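You operate a simulated robot arm through the tools that you are given. There is no shell and no other tool. Be economical: measure what you need, move in short steps, check, and stop when the job is done.

The job below is to be done with a simulated robot arm. You get a single attempt, and the scene is never put back.

## Task
Take the yellow box clip and put it in the inside of the teal keep box.

Only the result counts: the job must be done as asked and must still hold three seconds after the hand-in. Knocking over, shifting, dropping, spilling or breaking anything else fails it.

## Robot
A 7-joint arm with a two-finger parallel gripper, fixed in place. Base frame: the origin is at the foot of the arm, x ahead of it, y to its left, z up; the work surface is at about z = 6. Readings come in mm, rad, newtons and seconds.
With the tool pointing down near the work surface it reaches from about 220 to 580 mm from the base axis. Its first joint turns from -1.152 to 1.152 rad. Payload 2.5 kg.
Tool frame: the origin (TCP) lies between the finger pads and is the grasp point; the fingertips stand 23 mm ahead of it; z points along the fingers, y is the line along which they close. The gripper opens to 94 mm. The fingers are 38 mm wide and 10 mm thick; the gripper's body (54 by 96 mm) begins 39 mm behind the TCP.
Orientation is that of the tool frame in the base frame, as a unit quaternion [x, y, z, w]. With the fingers straight down and closing along the base's y, the tool's x points along the base's -x, its y along +y and its z along -z.

## Interface
- The arm moves only by the tool servo_tool. Its argument "deltas" is a list of rows, each a list of 6 numbers: the shift along the tool's x, y, z in mm, then the turn, a rotation vector about the tool's x, y, z in rad. In form: [[dx, dy, dz, wx, wy, wz], ...]. A call has 1 to 10 rows; each row shifts and turns the commanded pose from where the row before left it, along the tool's axes as they then stand. "claw" is the closure in counts, from 0 (fully open) to 255 (shut), set as the call begins (left out, the last holds). Each row takes 0.2 s and may step no farther than 50 mm and 0.15 rad from the row before; otherwise, or with a gripper value out of range, the whole call is refused. Where a pose cannot be reached the arm comes as near as it can. A force on the tool above 40 N (or 10 N above the force at the start of the call, whichever is more), or a blocked arm, ends the call early, and 0.2 s more pass. The fingers move at their own pace (about 108 mm/s each) and stop on an object; they squeeze with about 44 N. The grip force told is the motor's: it shows also when the fingers shut on nothing. Time passes only in rows, and 0.2 s behind the last, so rows that do not move let the fingers close. It gives the time, the measured TCP pose, the force on the tool (base axes), the opening and the grip force at its end, in the units of the frame above (readings bear some noise).
- Cameras (640 x 400 px; columns grow to the right, rows downward): "scene" is fixed at [123.7, -409.1, 550.2]; the picture's right is [0.79, -0.61, 0.00], its down [-0.32, -0.41, -0.85] and it looks along [0.52, 0.68, -0.52] (base axes); focal length 358 px, centre (320, 200). "wrist" rides on the gripper at [86, 16, -75] in the tool frame; the picture's right is [-0.18, 0.98, 0.00], its down [-0.58, -0.11, -0.81] and it looks along [-0.79, -0.15, 0.59] (tool axes); focal length 243 px, centre (320, 200). There is no depth. A picture from a camera that has moved, and an enlarged one, comes with that camera's place and axes in the base frame and with its lens.
- grab_frame(camera): a new picture of that camera. No time passes.
- enlarge(camera, box): a new picture of the part [left, top, right, bottom] of that camera's present view, enlarged. No time passes.
- close_job(): hands the job in; it is judged then, once.

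Work in short steps. Places have to be worked out from the pictures, the camera data and where the tool is seen: move nearer, look again, correct. Check each grasp and each placing, and mend what went wrong. You have 90 turns and 46 pictures in all, those below and enlarged ones among them. Open the gripper and draw the arm clear of the work before you hand the job in, unless the task says otherwise; then end with one line.

The tools are called after "Call:" as a command line: name --pt "numbers of a row" for each row, then --argument value for the rest, lists and objects as JSON in quotes. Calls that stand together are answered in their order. servo_tool: Moves the arm, as the interface text tells. Its arguments: {"type":"object","properties":{"deltas":{"type":"array"},"claw":{"type":"number"}},"required":["deltas"]} The other tools are called the same way: grab_frame (camera) takes a picture; enlarge (camera, box) takes an enlarged picture of a part of a camera's view; close_job () hands the job in.

At the start:

```text
time: 0.0
tool_pos: [383.4, 140.0, 269.1]
tcp_rot: [0.0, 1.0, 0.0, 0.0]
force: [0.1, -0.8, 0.2]
grip_width: 94.2
grasp_force: 0.1
```

scene: 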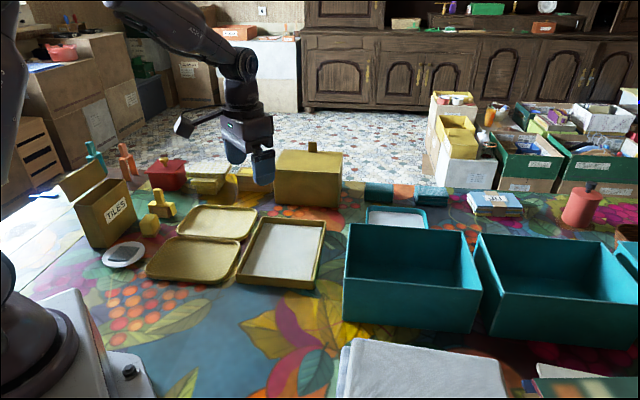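
wrist: 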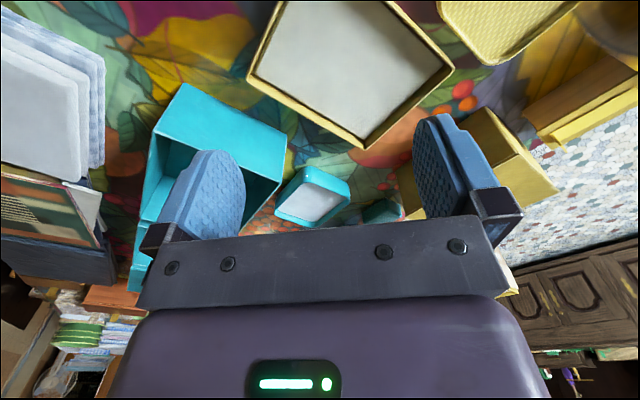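

The scene holds several yellow and teal objects, so I'll enlarge both regions to identify the clip and the keep box.

Call:
enlarge --camera "scene" --box '[60, 130, 360, 300]'

Call:
enlarge --camera "scene" --box '[330, 160, 640, 350]'

```text
2.13 times, centred on (210, 215) of scene
camera zoom: at [123.7, -409.1, 550.2], right [0.79, -0.61, 0.0], down [-0.32, -0.41, -0.85], along [0.52, 0.68, -0.52], focal length 764 px, centre (555, 168)
```

zoom: 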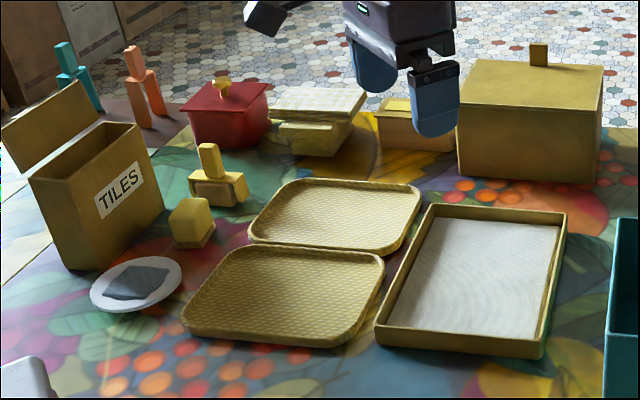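

```text
2.06 times, centred on (485, 255) of scene
camera zoom: at [123.7, -409.1, 550.2], right [0.79, -0.61, 0.0], down [-0.32, -0.41, -0.85], along [0.52, 0.68, -0.52], focal length 739 px, centre (-21, 86)
```

zoom: 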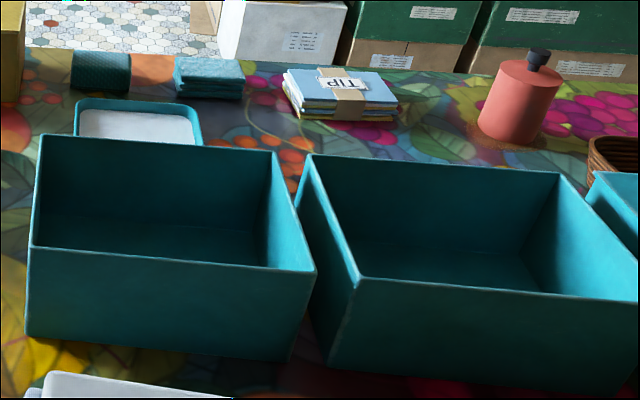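

I need finer detail on the clip candidates and on any labels on the boxes, so I'm enlarging further.

Call:
enlarge --camera "scene" --box '[70, 130, 220, 250]'

Call:
enlarge --camera "scene" --box '[560, 180, 640, 300]'

Call:
enlarge --camera "wrist" --box '[0, 0, 400, 330]'

```text
3.33 times, centred on (145, 190) of scene
camera zoom: at [123.7, -409.1, 550.2], right [0.79, -0.61, 0.0], down [-0.32, -0.41, -0.85], along [0.52, 0.68, -0.52], focal length 1194 px, centre (903, 233)
```

zoom: 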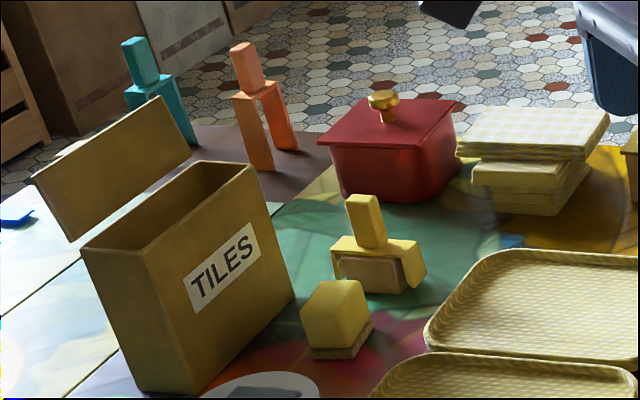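

```text
3.33 times, centred on (600, 240) of scene
camera zoom: at [123.7, -409.1, 550.2], right [0.79, -0.61, 0.0], down [-0.32, -0.41, -0.85], along [0.52, 0.68, -0.52], focal length 1194 px, centre (-613, 67)
```

zoom: 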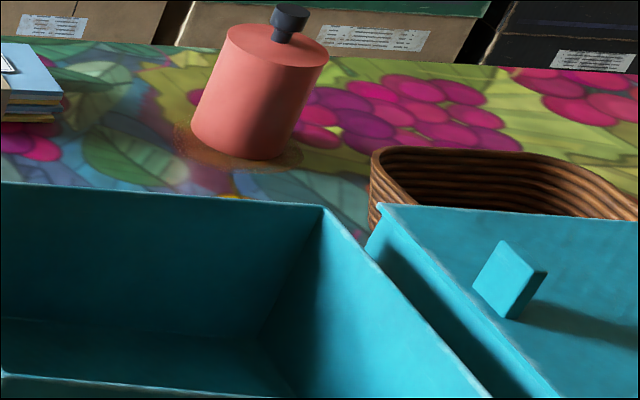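

```text
1.21 times, centred on (200, 165) of wrist
camera zoom: at [297.1, 155.0, 341.6], right [0.18, 0.98, 0.0], down [0.58, -0.11, 0.81], along [0.79, -0.15, -0.59], focal length 294 px, centre (466, 242)
```

zoom: 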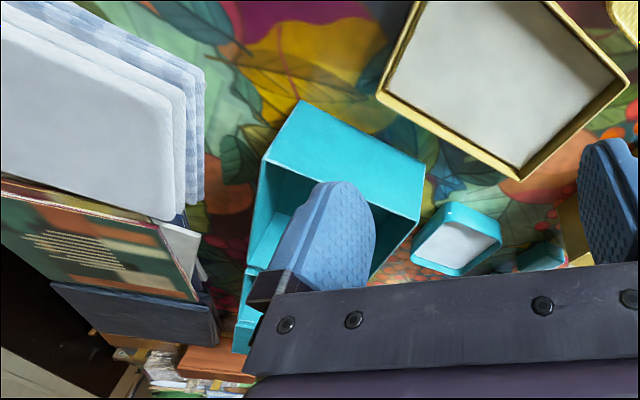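

The yellow clip is the inverted-U piece with an upright tab, at about (272, 494). The only open teal box within reach is the nearer one, centred at about (600, -78). I'll turn the tool towards the clip at this height and look with the wrist camera.

Call:
servo_tool --pt "0 0 0 0 0 -0.15" --pt "0 0 0 0 0 -0.15" --pt "0 0 0 0 0 -0.15" --pt "0 0 0 0 0 -0.15" --pt "0 0 0 0 0 -0.15" --pt "0 0 0 0 0 -0.15" --pt "0 0 0 0 0 -0.15"

Call:
servo_tool --pt "-20 43 0 0 0 0" --pt "-20 43 0 0 0 0" --pt "-20 43 0 0 0 0" --pt "-20 43 0 0 0 0" --pt "-20 43 0 0 0 0" --pt "-20 43 0 0 0 0" --pt "0 0 0 0 0 0"

Call:
grab_frame --camera "wrist"

Call:
grab_frame --camera "scene"

```text
time: 1.6
tool_pos: [383.8, 140.1, 267.7]
tcp_rot: [-0.503, 0.864, 0.001, 0.0]
force: [0.1, -0.4, 1.1]
grip_width: 94.2
grasp_force: 0.0
```

```text
time: 3.2
tool_pos: [221.5, 374.5, 267.9]
tcp_rot: [-0.501, 0.866, 0.0, 0.0]
force: [0.5, -0.5, -0.1]
grip_width: 93.9
grasp_force: 0.1
```

```text
38 pictures are left
camera wrist: at [165.0, 304.9, 341.2], right [-0.76, 0.65, 0.0], down [0.38, 0.45, 0.81], along [0.52, 0.61, -0.59], focal length 243 px, centre (320, 200)
```

wrist: 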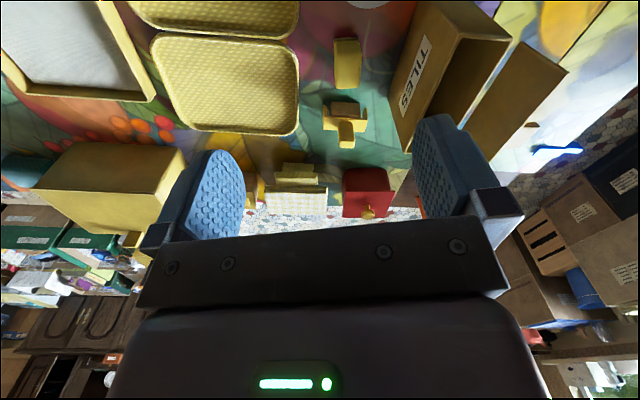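

```text
37 pictures are left
```

scene: 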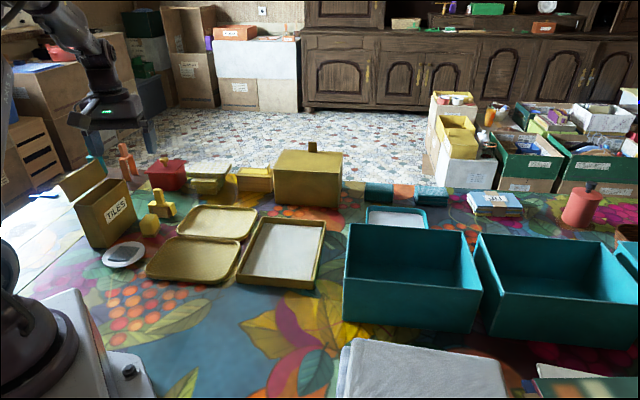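

The clip is in view between the fingers; I'll enlarge it.

Call:
enlarge --camera "wrist" --box '[270, 20, 430, 160]'

```text
2.86 times, centred on (350, 90) of wrist
camera zoom: at [165.0, 304.9, 341.2], right [-0.76, 0.65, 0.0], down [0.38, 0.45, 0.81], along [0.52, 0.61, -0.59], focal length 693 px, centre (234, 514)
```

zoom: 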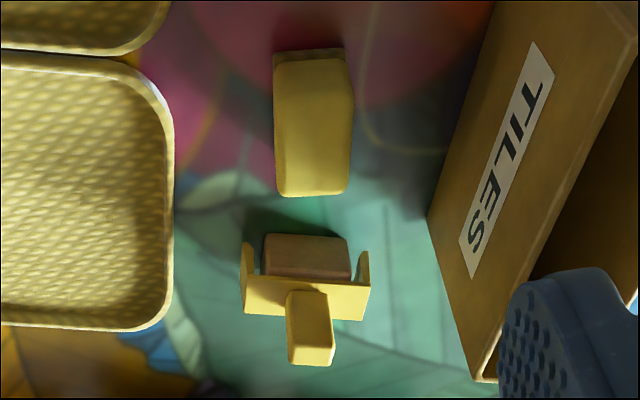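

The tab top comes out at about (281, 495, 89), with the clip's top plate at z≈46 and its long axis along about 135°. The clip straddles a tan block. I'll set yaw to 0.79, partly close the gripper to clear the TILES box, and hover above the tab.

Call:
servo_tool --pt "0 0 0 0 0 0.13" --pt "0 0 0 0 0 0.13" --pt "-32 10.6 0 0 0 0" --pt "-32 10.6 0 0 0 0" --pt "-32 10.6 0 0 0 0" --pt "-31.4 10.8 0 0 0 0" --pt "0 0 40 0 0 0" --pt "0 0 40 0 0 0" --pt "0 0 28 0 0 0" --pt "0 0 0 0 0 0" --claw 110

Call:
grab_frame --camera "wrist"

Call:
enlarge --camera "scene" --box '[70, 110, 230, 250]'

```text
time: 5.4
tool_pos: [278.1, 493.3, 158.3]
tcp_rot: [-0.385, 0.923, -0.001, 0.0]
force: [-0.2, 0.1, -0.1]
grip_width: 53.5
grasp_force: 0.0
```

```text
35 pictures are left
camera wrist: at [207.0, 441.9, 232.2], right [-0.57, 0.82, 0.0], down [0.49, 0.34, 0.81], along [0.66, 0.46, -0.59], focal length 243 px, centre (320, 200)
```

wrist: 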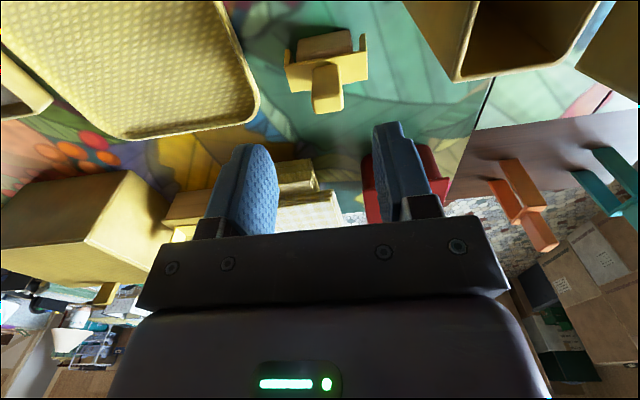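

```text
2.86 times, centred on (150, 180) of scene
camera zoom: at [123.7, -409.1, 550.2], right [0.79, -0.61, 0.0], down [-0.32, -0.41, -0.85], along [0.52, 0.68, -0.52], focal length 1023 px, centre (806, 257)
```

zoom: 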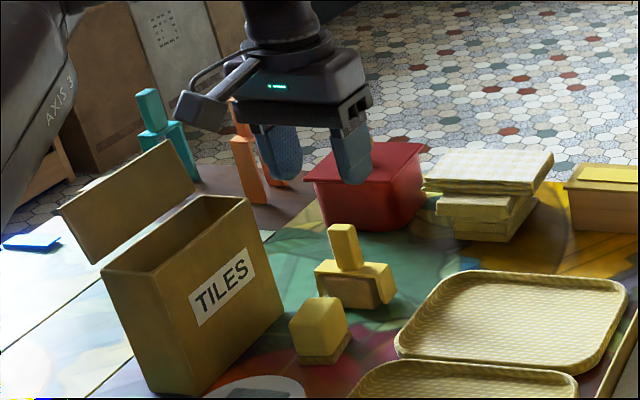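

The tab recomputes to about (277, 496), nearly under the TCP. The yaw needs about 0.04 rad of trim, then I descend to z≈77.

Call:
servo_tool --pt "-1.4 2.5 0 0 0 0.04" --pt "0 0 25 0 0 0" --pt "0 0 25 0 0 0" --pt "0 0 20 0 0 0" --pt "0 0 12 0 0 0" --pt "0 0 0 0 0 0"

Call:
enlarge --camera "scene" --box '[90, 130, 220, 240]'

Call:
enlarge --camera "wrist" --box '[200, 0, 460, 250]'

```text
time: 6.8
tool_pos: [277.5, 494.3, 77.1]
tcp_rot: [-0.367, 0.93, 0.001, 0.0]
force: [-0.4, 0.0, -0.2]
grip_width: 53.7
grasp_force: 0.1
```

```text
3.64 times, centred on (155, 185) of scene
camera zoom: at [123.7, -409.1, 550.2], right [0.79, -0.61, 0.0], down [-0.32, -0.41, -0.85], along [0.52, 0.68, -0.52], focal length 1302 px, centre (920, 254)
```

zoom: 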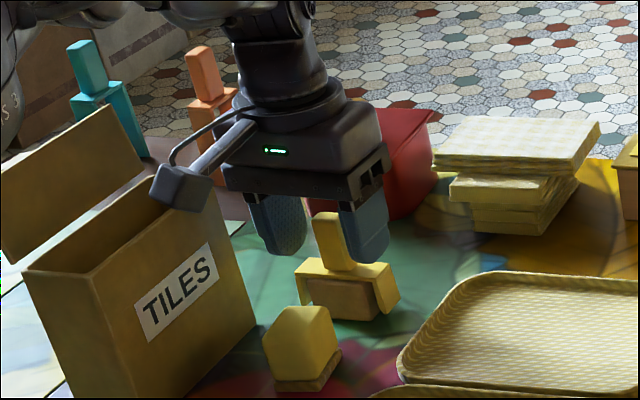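

```text
1.60 times, centred on (330, 125) of wrist
camera zoom: at [203.5, 446.8, 150.8], right [-0.54, 0.84, 0.0], down [0.5, 0.32, 0.81], along [0.68, 0.43, -0.59], focal length 388 px, centre (304, 320)
```

zoom: 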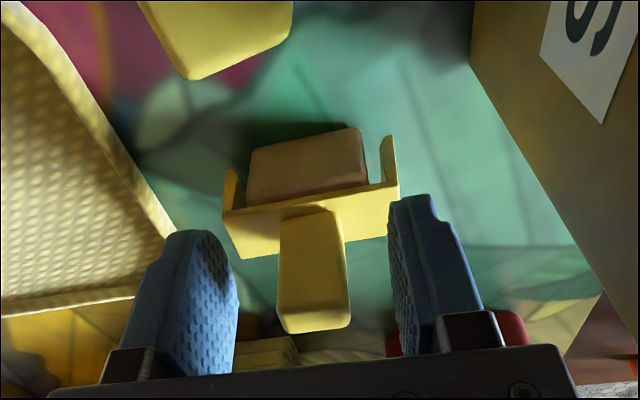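

The tab sits centred between the fingers, and the tips are just above the top plate. Closing now.

Call:
servo_tool --pt "0 0 0 0 0 0" --pt "0 0 0 0 0 0" --pt "0 0 0 0 0 0" --claw 255

Call:
enlarge --camera "wrist" --box '[200, 0, 460, 250]'

```text
time: 7.6
tool_pos: [277.5, 494.8, 78.2]
tcp_rot: [-0.367, 0.93, 0.0, -0.001]
force: [-0.2, -0.5, 0.8]
grip_width: 20.6
grasp_force: 43.6
```

```text
1.60 times, centred on (330, 125) of wrist
camera zoom: at [203.5, 446.7, 151.1], right [-0.54, 0.84, 0.0], down [0.5, 0.32, 0.81], along [0.68, 0.43, -0.59], focal length 388 px, centre (304, 320)
```

zoom: 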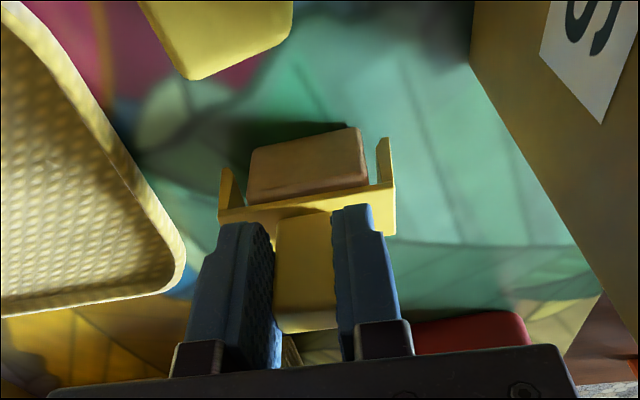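

Gripped: the opening is 20.6 mm and the force 43.6 N. I'll lift slowly and check that the tan block stays put.

Call:
servo_tool --pt "0 0 -4 0 0 0" --pt "0 0 -5 0 0 0" --pt "0 0 -5 0 0 0" --pt "0 0 -6 0 0 0"

Call:
enlarge --camera "scene" --box '[90, 130, 220, 240]'

Call:
enlarge --camera "wrist" --box '[200, 0, 460, 250]'

```text
time: 8.6
tool_pos: [278.7, 494.6, 98.1]
tcp_rot: [-0.366, 0.93, -0.001, 0.0]
force: [-0.2, 0.6, -1.0]
grip_width: 20.7
grasp_force: 43.8
```

```text
3.64 times, centred on (155, 185) of scene
camera zoom: at [123.7, -409.1, 550.2], right [0.79, -0.61, 0.0], down [-0.32, -0.41, -0.85], along [0.52, 0.68, -0.52], focal length 1302 px, centre (920, 254)
```

zoom: 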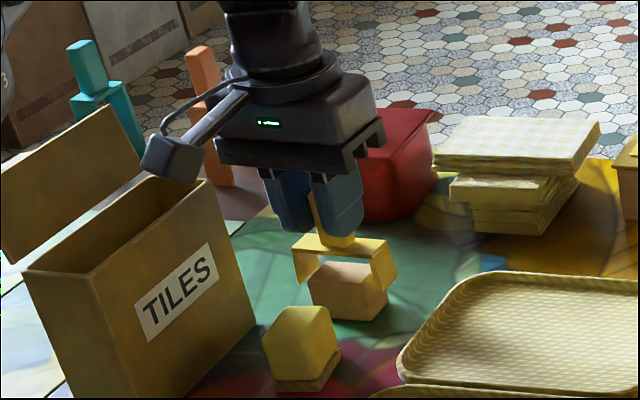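

```text
1.60 times, centred on (330, 125) of wrist
camera zoom: at [204.3, 446.7, 171.3], right [-0.54, 0.84, 0.0], down [0.5, 0.32, 0.81], along [0.68, 0.43, -0.59], focal length 388 px, centre (304, 320)
```

zoom: 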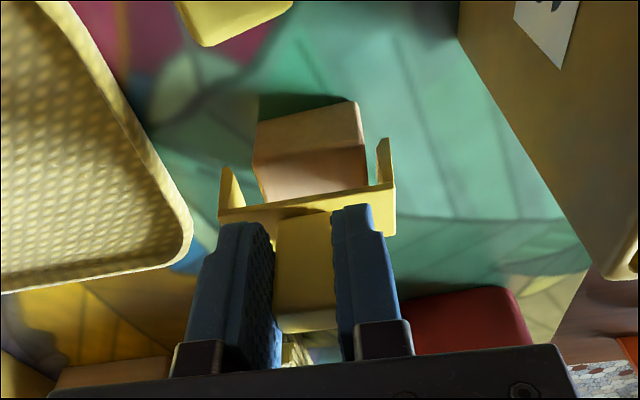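

The clip comes away freely and the tan block stays in place. Next: up to z≈250, then across towards the near teal box in moderate steps.

Call:
servo_tool --pt "0 0 -30 0 0 0" --pt "0 0 -40 0 0 0" --pt "0 0 -40 0 0 0" --pt "0 0 -40 0 0 0" --pt "0 0 0 0 0 0"

Call:
servo_tool --pt "14.9 -39.3 0 0 0 0" --pt "14.9 -39.3 0 0 0 0" --pt "14.9 -39.3 0 0 0 0" --pt "14.9 -39.3 0 0 0 0" --pt "14.9 -39.3 0 0 0 0" --pt "14.9 -39.3 0 0 0 0" --pt "14.9 -39.3 0 0 0 0"

Call:
grab_frame --camera "scene"

Call:
grab_frame --camera "wrist"

```text
time: 9.8
tool_pos: [276.9, 494.5, 248.0]
tcp_rot: [-0.366, 0.931, 0.0, 0.0]
force: [-0.7, 0.5, -0.9]
grip_width: 21.0
grasp_force: 44.2
```

```text
time: 11.4
tool_pos: [389.8, 222.7, 248.3]
tcp_rot: [-0.366, 0.93, 0.0, 0.0]
force: [0.0, 0.2, 0.4]
grip_width: 20.8
grasp_force: 43.7
```

```text
28 pictures are left
```

scene: 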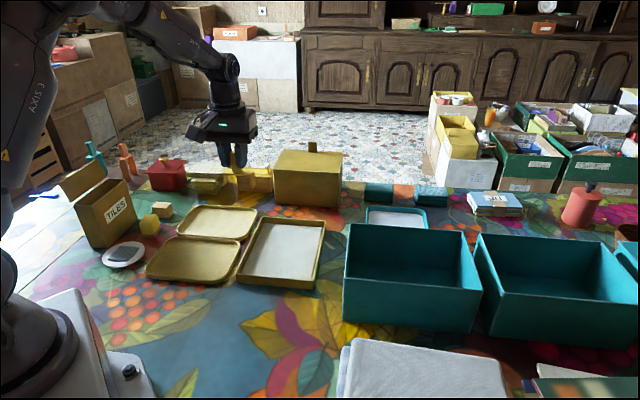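

```text
27 pictures are left
camera wrist: at [315.7, 174.5, 321.8], right [-0.54, 0.84, 0.0], down [0.5, 0.32, 0.81], along [0.68, 0.43, -0.59], focal length 243 px, centre (320, 200)
```

wrist: 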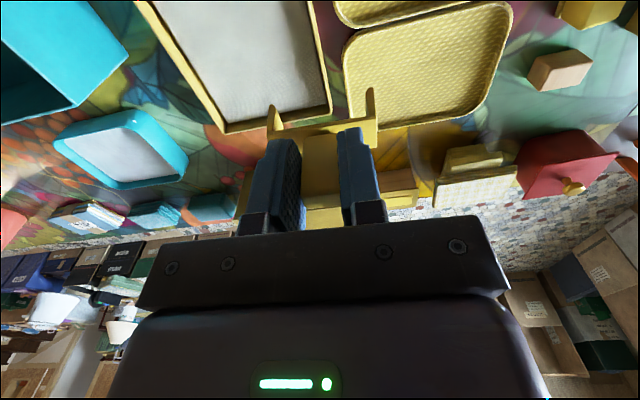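

The clip is held steady, so I'm continuing towards the box at the same height.

Call:
servo_tool --pt "14.9 -39.3 0 0 0 0" --pt "14.9 -39.3 0 0 0 0" --pt "14.9 -39.3 0 0 0 0" --pt "14.9 -39.3 0 0 0 0" --pt "14.9 -39.3 0 0 0 0" --pt "14.9 -39.3 0 0 0 0" --pt "0 0 0 0 0 0"

Call:
grab_frame --camera "scene"

Call:
grab_frame --camera "wrist"

```text
time: 13.0
tool_pos: [483.7, -10.6, 246.4]
tcp_rot: [-0.366, 0.931, 0.001, 0.0]
force: [0.3, -0.4, -0.5]
grip_width: 20.5
grasp_force: 43.6
```

```text
26 pictures are left
```

scene: 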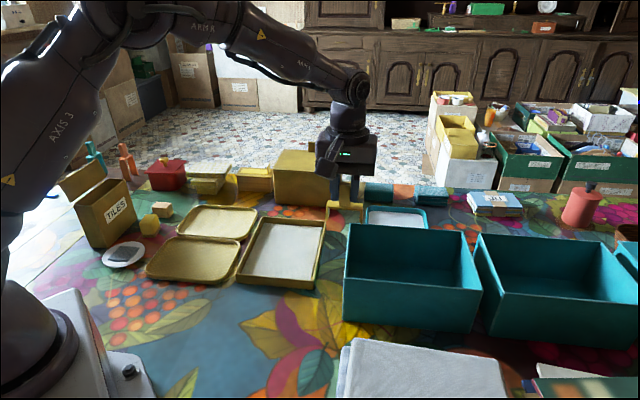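

```text
25 pictures are left
camera wrist: at [409.6, -59.5, 320.8], right [-0.54, 0.84, 0.0], down [0.5, 0.32, 0.81], along [0.68, 0.43, -0.59], focal length 243 px, centre (320, 200)
```

wrist: 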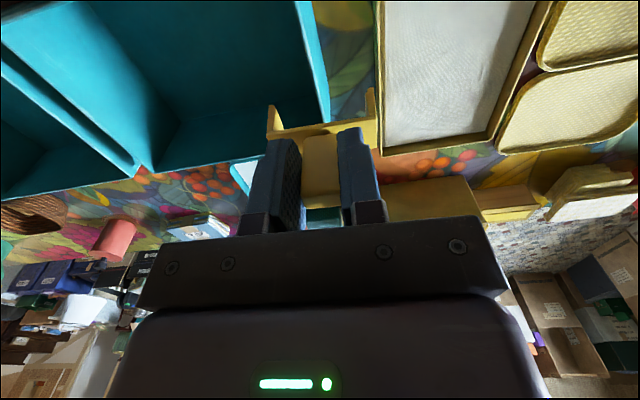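

The rim triangulates to z≈120–130. Box corners are about (429,-75), (541,35), (700,-124) and (590,-235), and the box is empty. I'll move to about (547,-93), which lies inside and within reach, then check before descending.

Call:
servo_tool --pt "3.3 -34.5 0 0 0 0" --pt "3.3 -34.5 0 0 0 0" --pt "3.3 -34.5 0 0 0 0" --pt "0 0 0 0 0 0"

Call:
grab_frame --camera "scene"

Call:
grab_frame --camera "wrist"

```text
time: 14.0
tool_pos: [547.4, -92.6, 247.6]
tcp_rot: [-0.367, 0.93, 0.0, 0.0]
force: [0.0, 0.0, -0.7]
grip_width: 20.6
grasp_force: 44.4
```

```text
24 pictures are left
```

scene: 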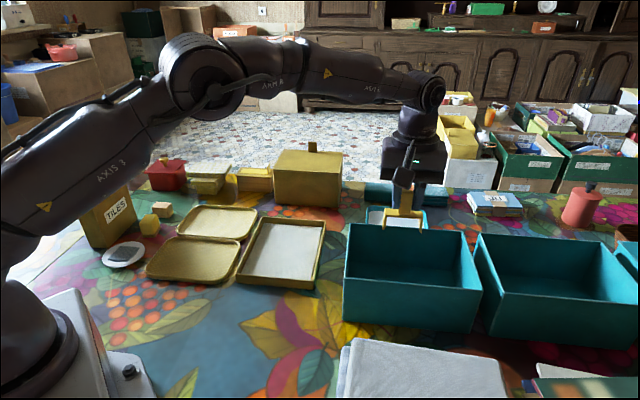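

```text
23 pictures are left
camera wrist: at [473.1, -141.6, 320.9], right [-0.54, 0.84, 0.0], down [0.5, 0.32, 0.81], along [0.68, 0.43, -0.59], focal length 243 px, centre (320, 200)
```

wrist: 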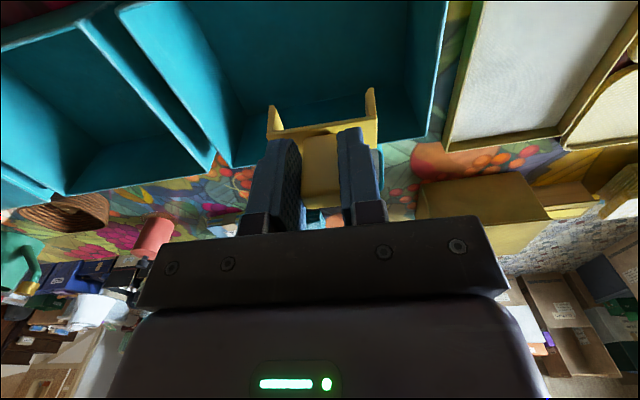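

The rear rim, (549,42) to (700,-118), agrees with the scene estimate. The tool is about 94 mm from the rear wall, 65 mm from the front and 95 mm from the left. Descending part-way.

Call:
servo_tool --pt "-3 0 30 0 0 0" --pt "-3 0 30 0 0 0" --pt "0 0 25 0 0 0" --pt "0 0 25 0 0 0" --pt "0 0 15 0 0 0" --pt "0 0 0 0 0 0"

Call:
enlarge --camera "scene" --box '[310, 130, 510, 340]'

Call:
grab_frame --camera "wrist"

```text
time: 15.4
tool_pos: [552.9, -87.6, 122.5]
tcp_rot: [-0.366, 0.93, 0.0, 0.0]
force: [-0.2, 0.7, 0.1]
grip_width: 20.8
grasp_force: 44.4
```

```text
1.90 times, centred on (410, 235) of scene
camera zoom: at [123.7, -409.1, 550.2], right [0.79, -0.61, 0.0], down [-0.32, -0.41, -0.85], along [0.52, 0.68, -0.52], focal length 682 px, centre (149, 133)
```

zoom: 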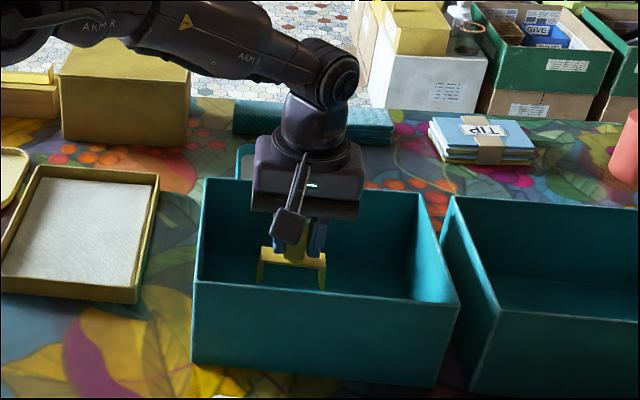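

```text
21 pictures are left
camera wrist: at [478.4, -136.7, 196.9], right [-0.54, 0.84, 0.0], down [0.5, 0.32, 0.81], along [0.68, 0.43, -0.59], focal length 243 px, centre (320, 200)
```

wrist: 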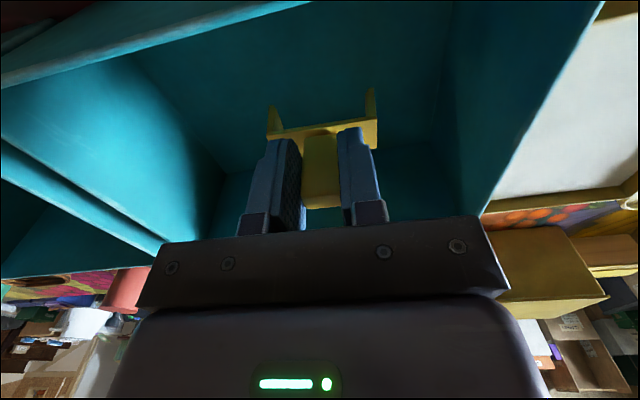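

The clip is inside the walls with clearance all round. I'll go down to just above the floor in small steps.

Call:
servo_tool --pt "0 0 12 0 0 0" --pt "0 0 10 0 0 0" --pt "0 0 8 0 0 0" --pt "0 0 5 0 0 0" --pt "0 0 0 0 0 0"

Call:
enlarge --camera "scene" --box '[310, 130, 510, 340]'

Call:
grab_frame --camera "wrist"

```text
time: 16.6
tool_pos: [552.0, -87.8, 88.4]
tcp_rot: [-0.367, 0.93, 0.0, 0.0]
force: [-0.3, 0.6, 0.4]
grip_width: 20.7
grasp_force: 44.4
```

```text
1.90 times, centred on (410, 235) of scene
camera zoom: at [123.7, -409.1, 550.2], right [0.79, -0.61, 0.0], down [-0.32, -0.41, -0.85], along [0.52, 0.68, -0.52], focal length 682 px, centre (149, 133)
```

zoom: 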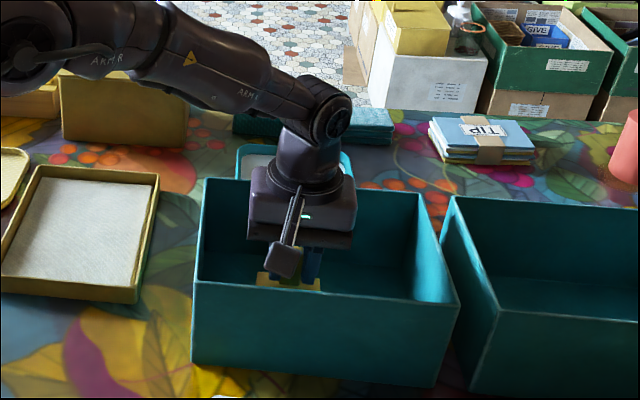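

```text
19 pictures are left
camera wrist: at [478.1, -135.8, 161.8], right [-0.54, 0.84, 0.0], down [0.5, 0.32, 0.81], along [0.68, 0.43, -0.59], focal length 243 px, centre (320, 200)
```

wrist: 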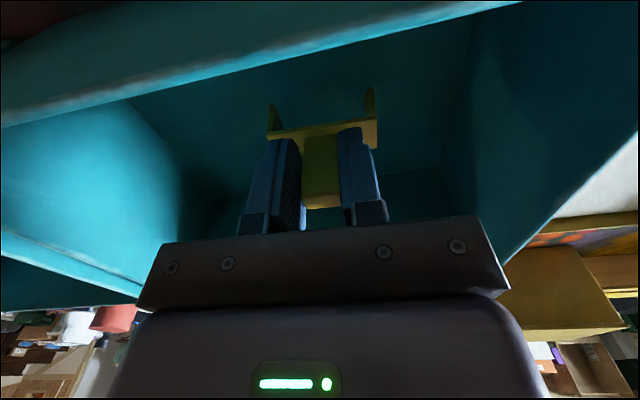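

No contact so far. I'll go down a few millimetres more in tiny steps to lessen the drop.

Call:
servo_tool --pt "0 0 2 0 0 0" --pt "0 0 2 0 0 0" --pt "0 0 2 0 0 0" --pt "0 0 0 0 0 0"

```text
time: 17.6
tool_pos: [553.7, -89.0, 82.0]
tcp_rot: [-0.367, 0.93, 0.001, 0.001]
force: [-0.8, -0.9, 0.5]
grip_width: 20.6
grasp_force: 44.3
```

Still no contact at z = 82, so the clip's legs should be only a few mm above the floor. Opening part-way to release it.

Call:
servo_tool --pt "0 0 0 0 0 0" --pt "0 0 0 0 0 0" --pt "0 0 0 0 0 0" --claw 120

Call:
grab_frame --camera "wrist"

```text
time: 18.4
tool_pos: [551.7, -87.3, 81.0]
tcp_rot: [-0.367, 0.93, 0.0, 0.0]
force: [0.7, 0.3, -0.4]
grip_width: 49.7
grasp_force: 0.0
```

```text
18 pictures are left
camera wrist: at [478.4, -136.3, 155.7], right [-0.54, 0.84, 0.0], down [0.5, 0.32, 0.81], along [0.68, 0.43, -0.59], focal length 243 px, centre (320, 200)
```

wrist: 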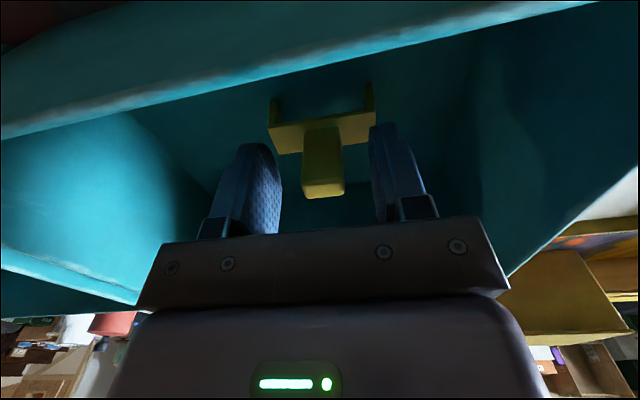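

The clip is released and standing on the floor, clear of both fingers. Retracting straight up.

Call:
servo_tool --pt "0 0 -15 0 0 0" --pt "0 0 -25 0 0 0" --pt "0 0 -35 0 0 0" --pt "0 0 -40 0 0 0" --pt "0 0 -40 0 0 0" --pt "0 0 -20 0 0 0" --pt "40 0 0 0 0 0" --pt "40 0 0 0 0 0" --pt "40 0 0 0 0 0" --pt "0 0 0 0 0 0"

Call:
servo_tool --pt "0 0 0 0 0 0" --pt "0 0 0 0 0 0" --claw 0

Call:
grab_frame --camera "wrist"

Call:
grab_frame --camera "scene"

```text
time: 20.6
tool_pos: [463.6, -170.5, 259.5]
tcp_rot: [-0.366, 0.93, 0.0, 0.0]
force: [-0.3, -0.3, -1.1]
grip_width: 49.8
grasp_force: 0.0
```

```text
time: 21.2
tool_pos: [462.4, -170.7, 258.1]
tcp_rot: [-0.367, 0.93, 0.0, 0.0]
force: [-0.1, -0.2, 0.0]
grip_width: 93.9
grasp_force: 0.0
```

```text
17 pictures are left
camera wrist: at [389.8, -218.8, 332.4], right [-0.54, 0.84, 0.0], down [0.5, 0.32, 0.81], along [0.68, 0.43, -0.59], focal length 243 px, centre (320, 200)
```

wrist: 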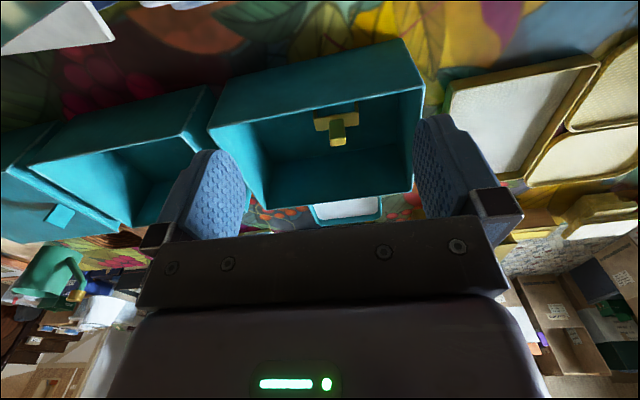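

```text
16 pictures are left
```

scene: 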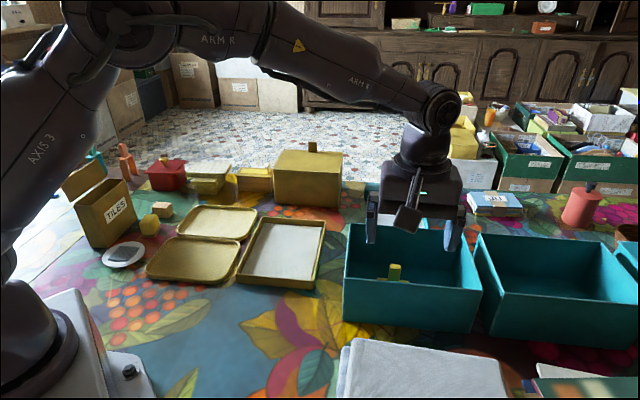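

The clip stands inside the teal box, nothing else has moved, and the arm is clear above with the gripper open. Handing in.

Call:
close_job

```text
The job is handed in.
```

The yellow box clip is standing inside the nearer open teal box; I saw no "keep" label on any box and picked this one because it was the only open teal box in reach.
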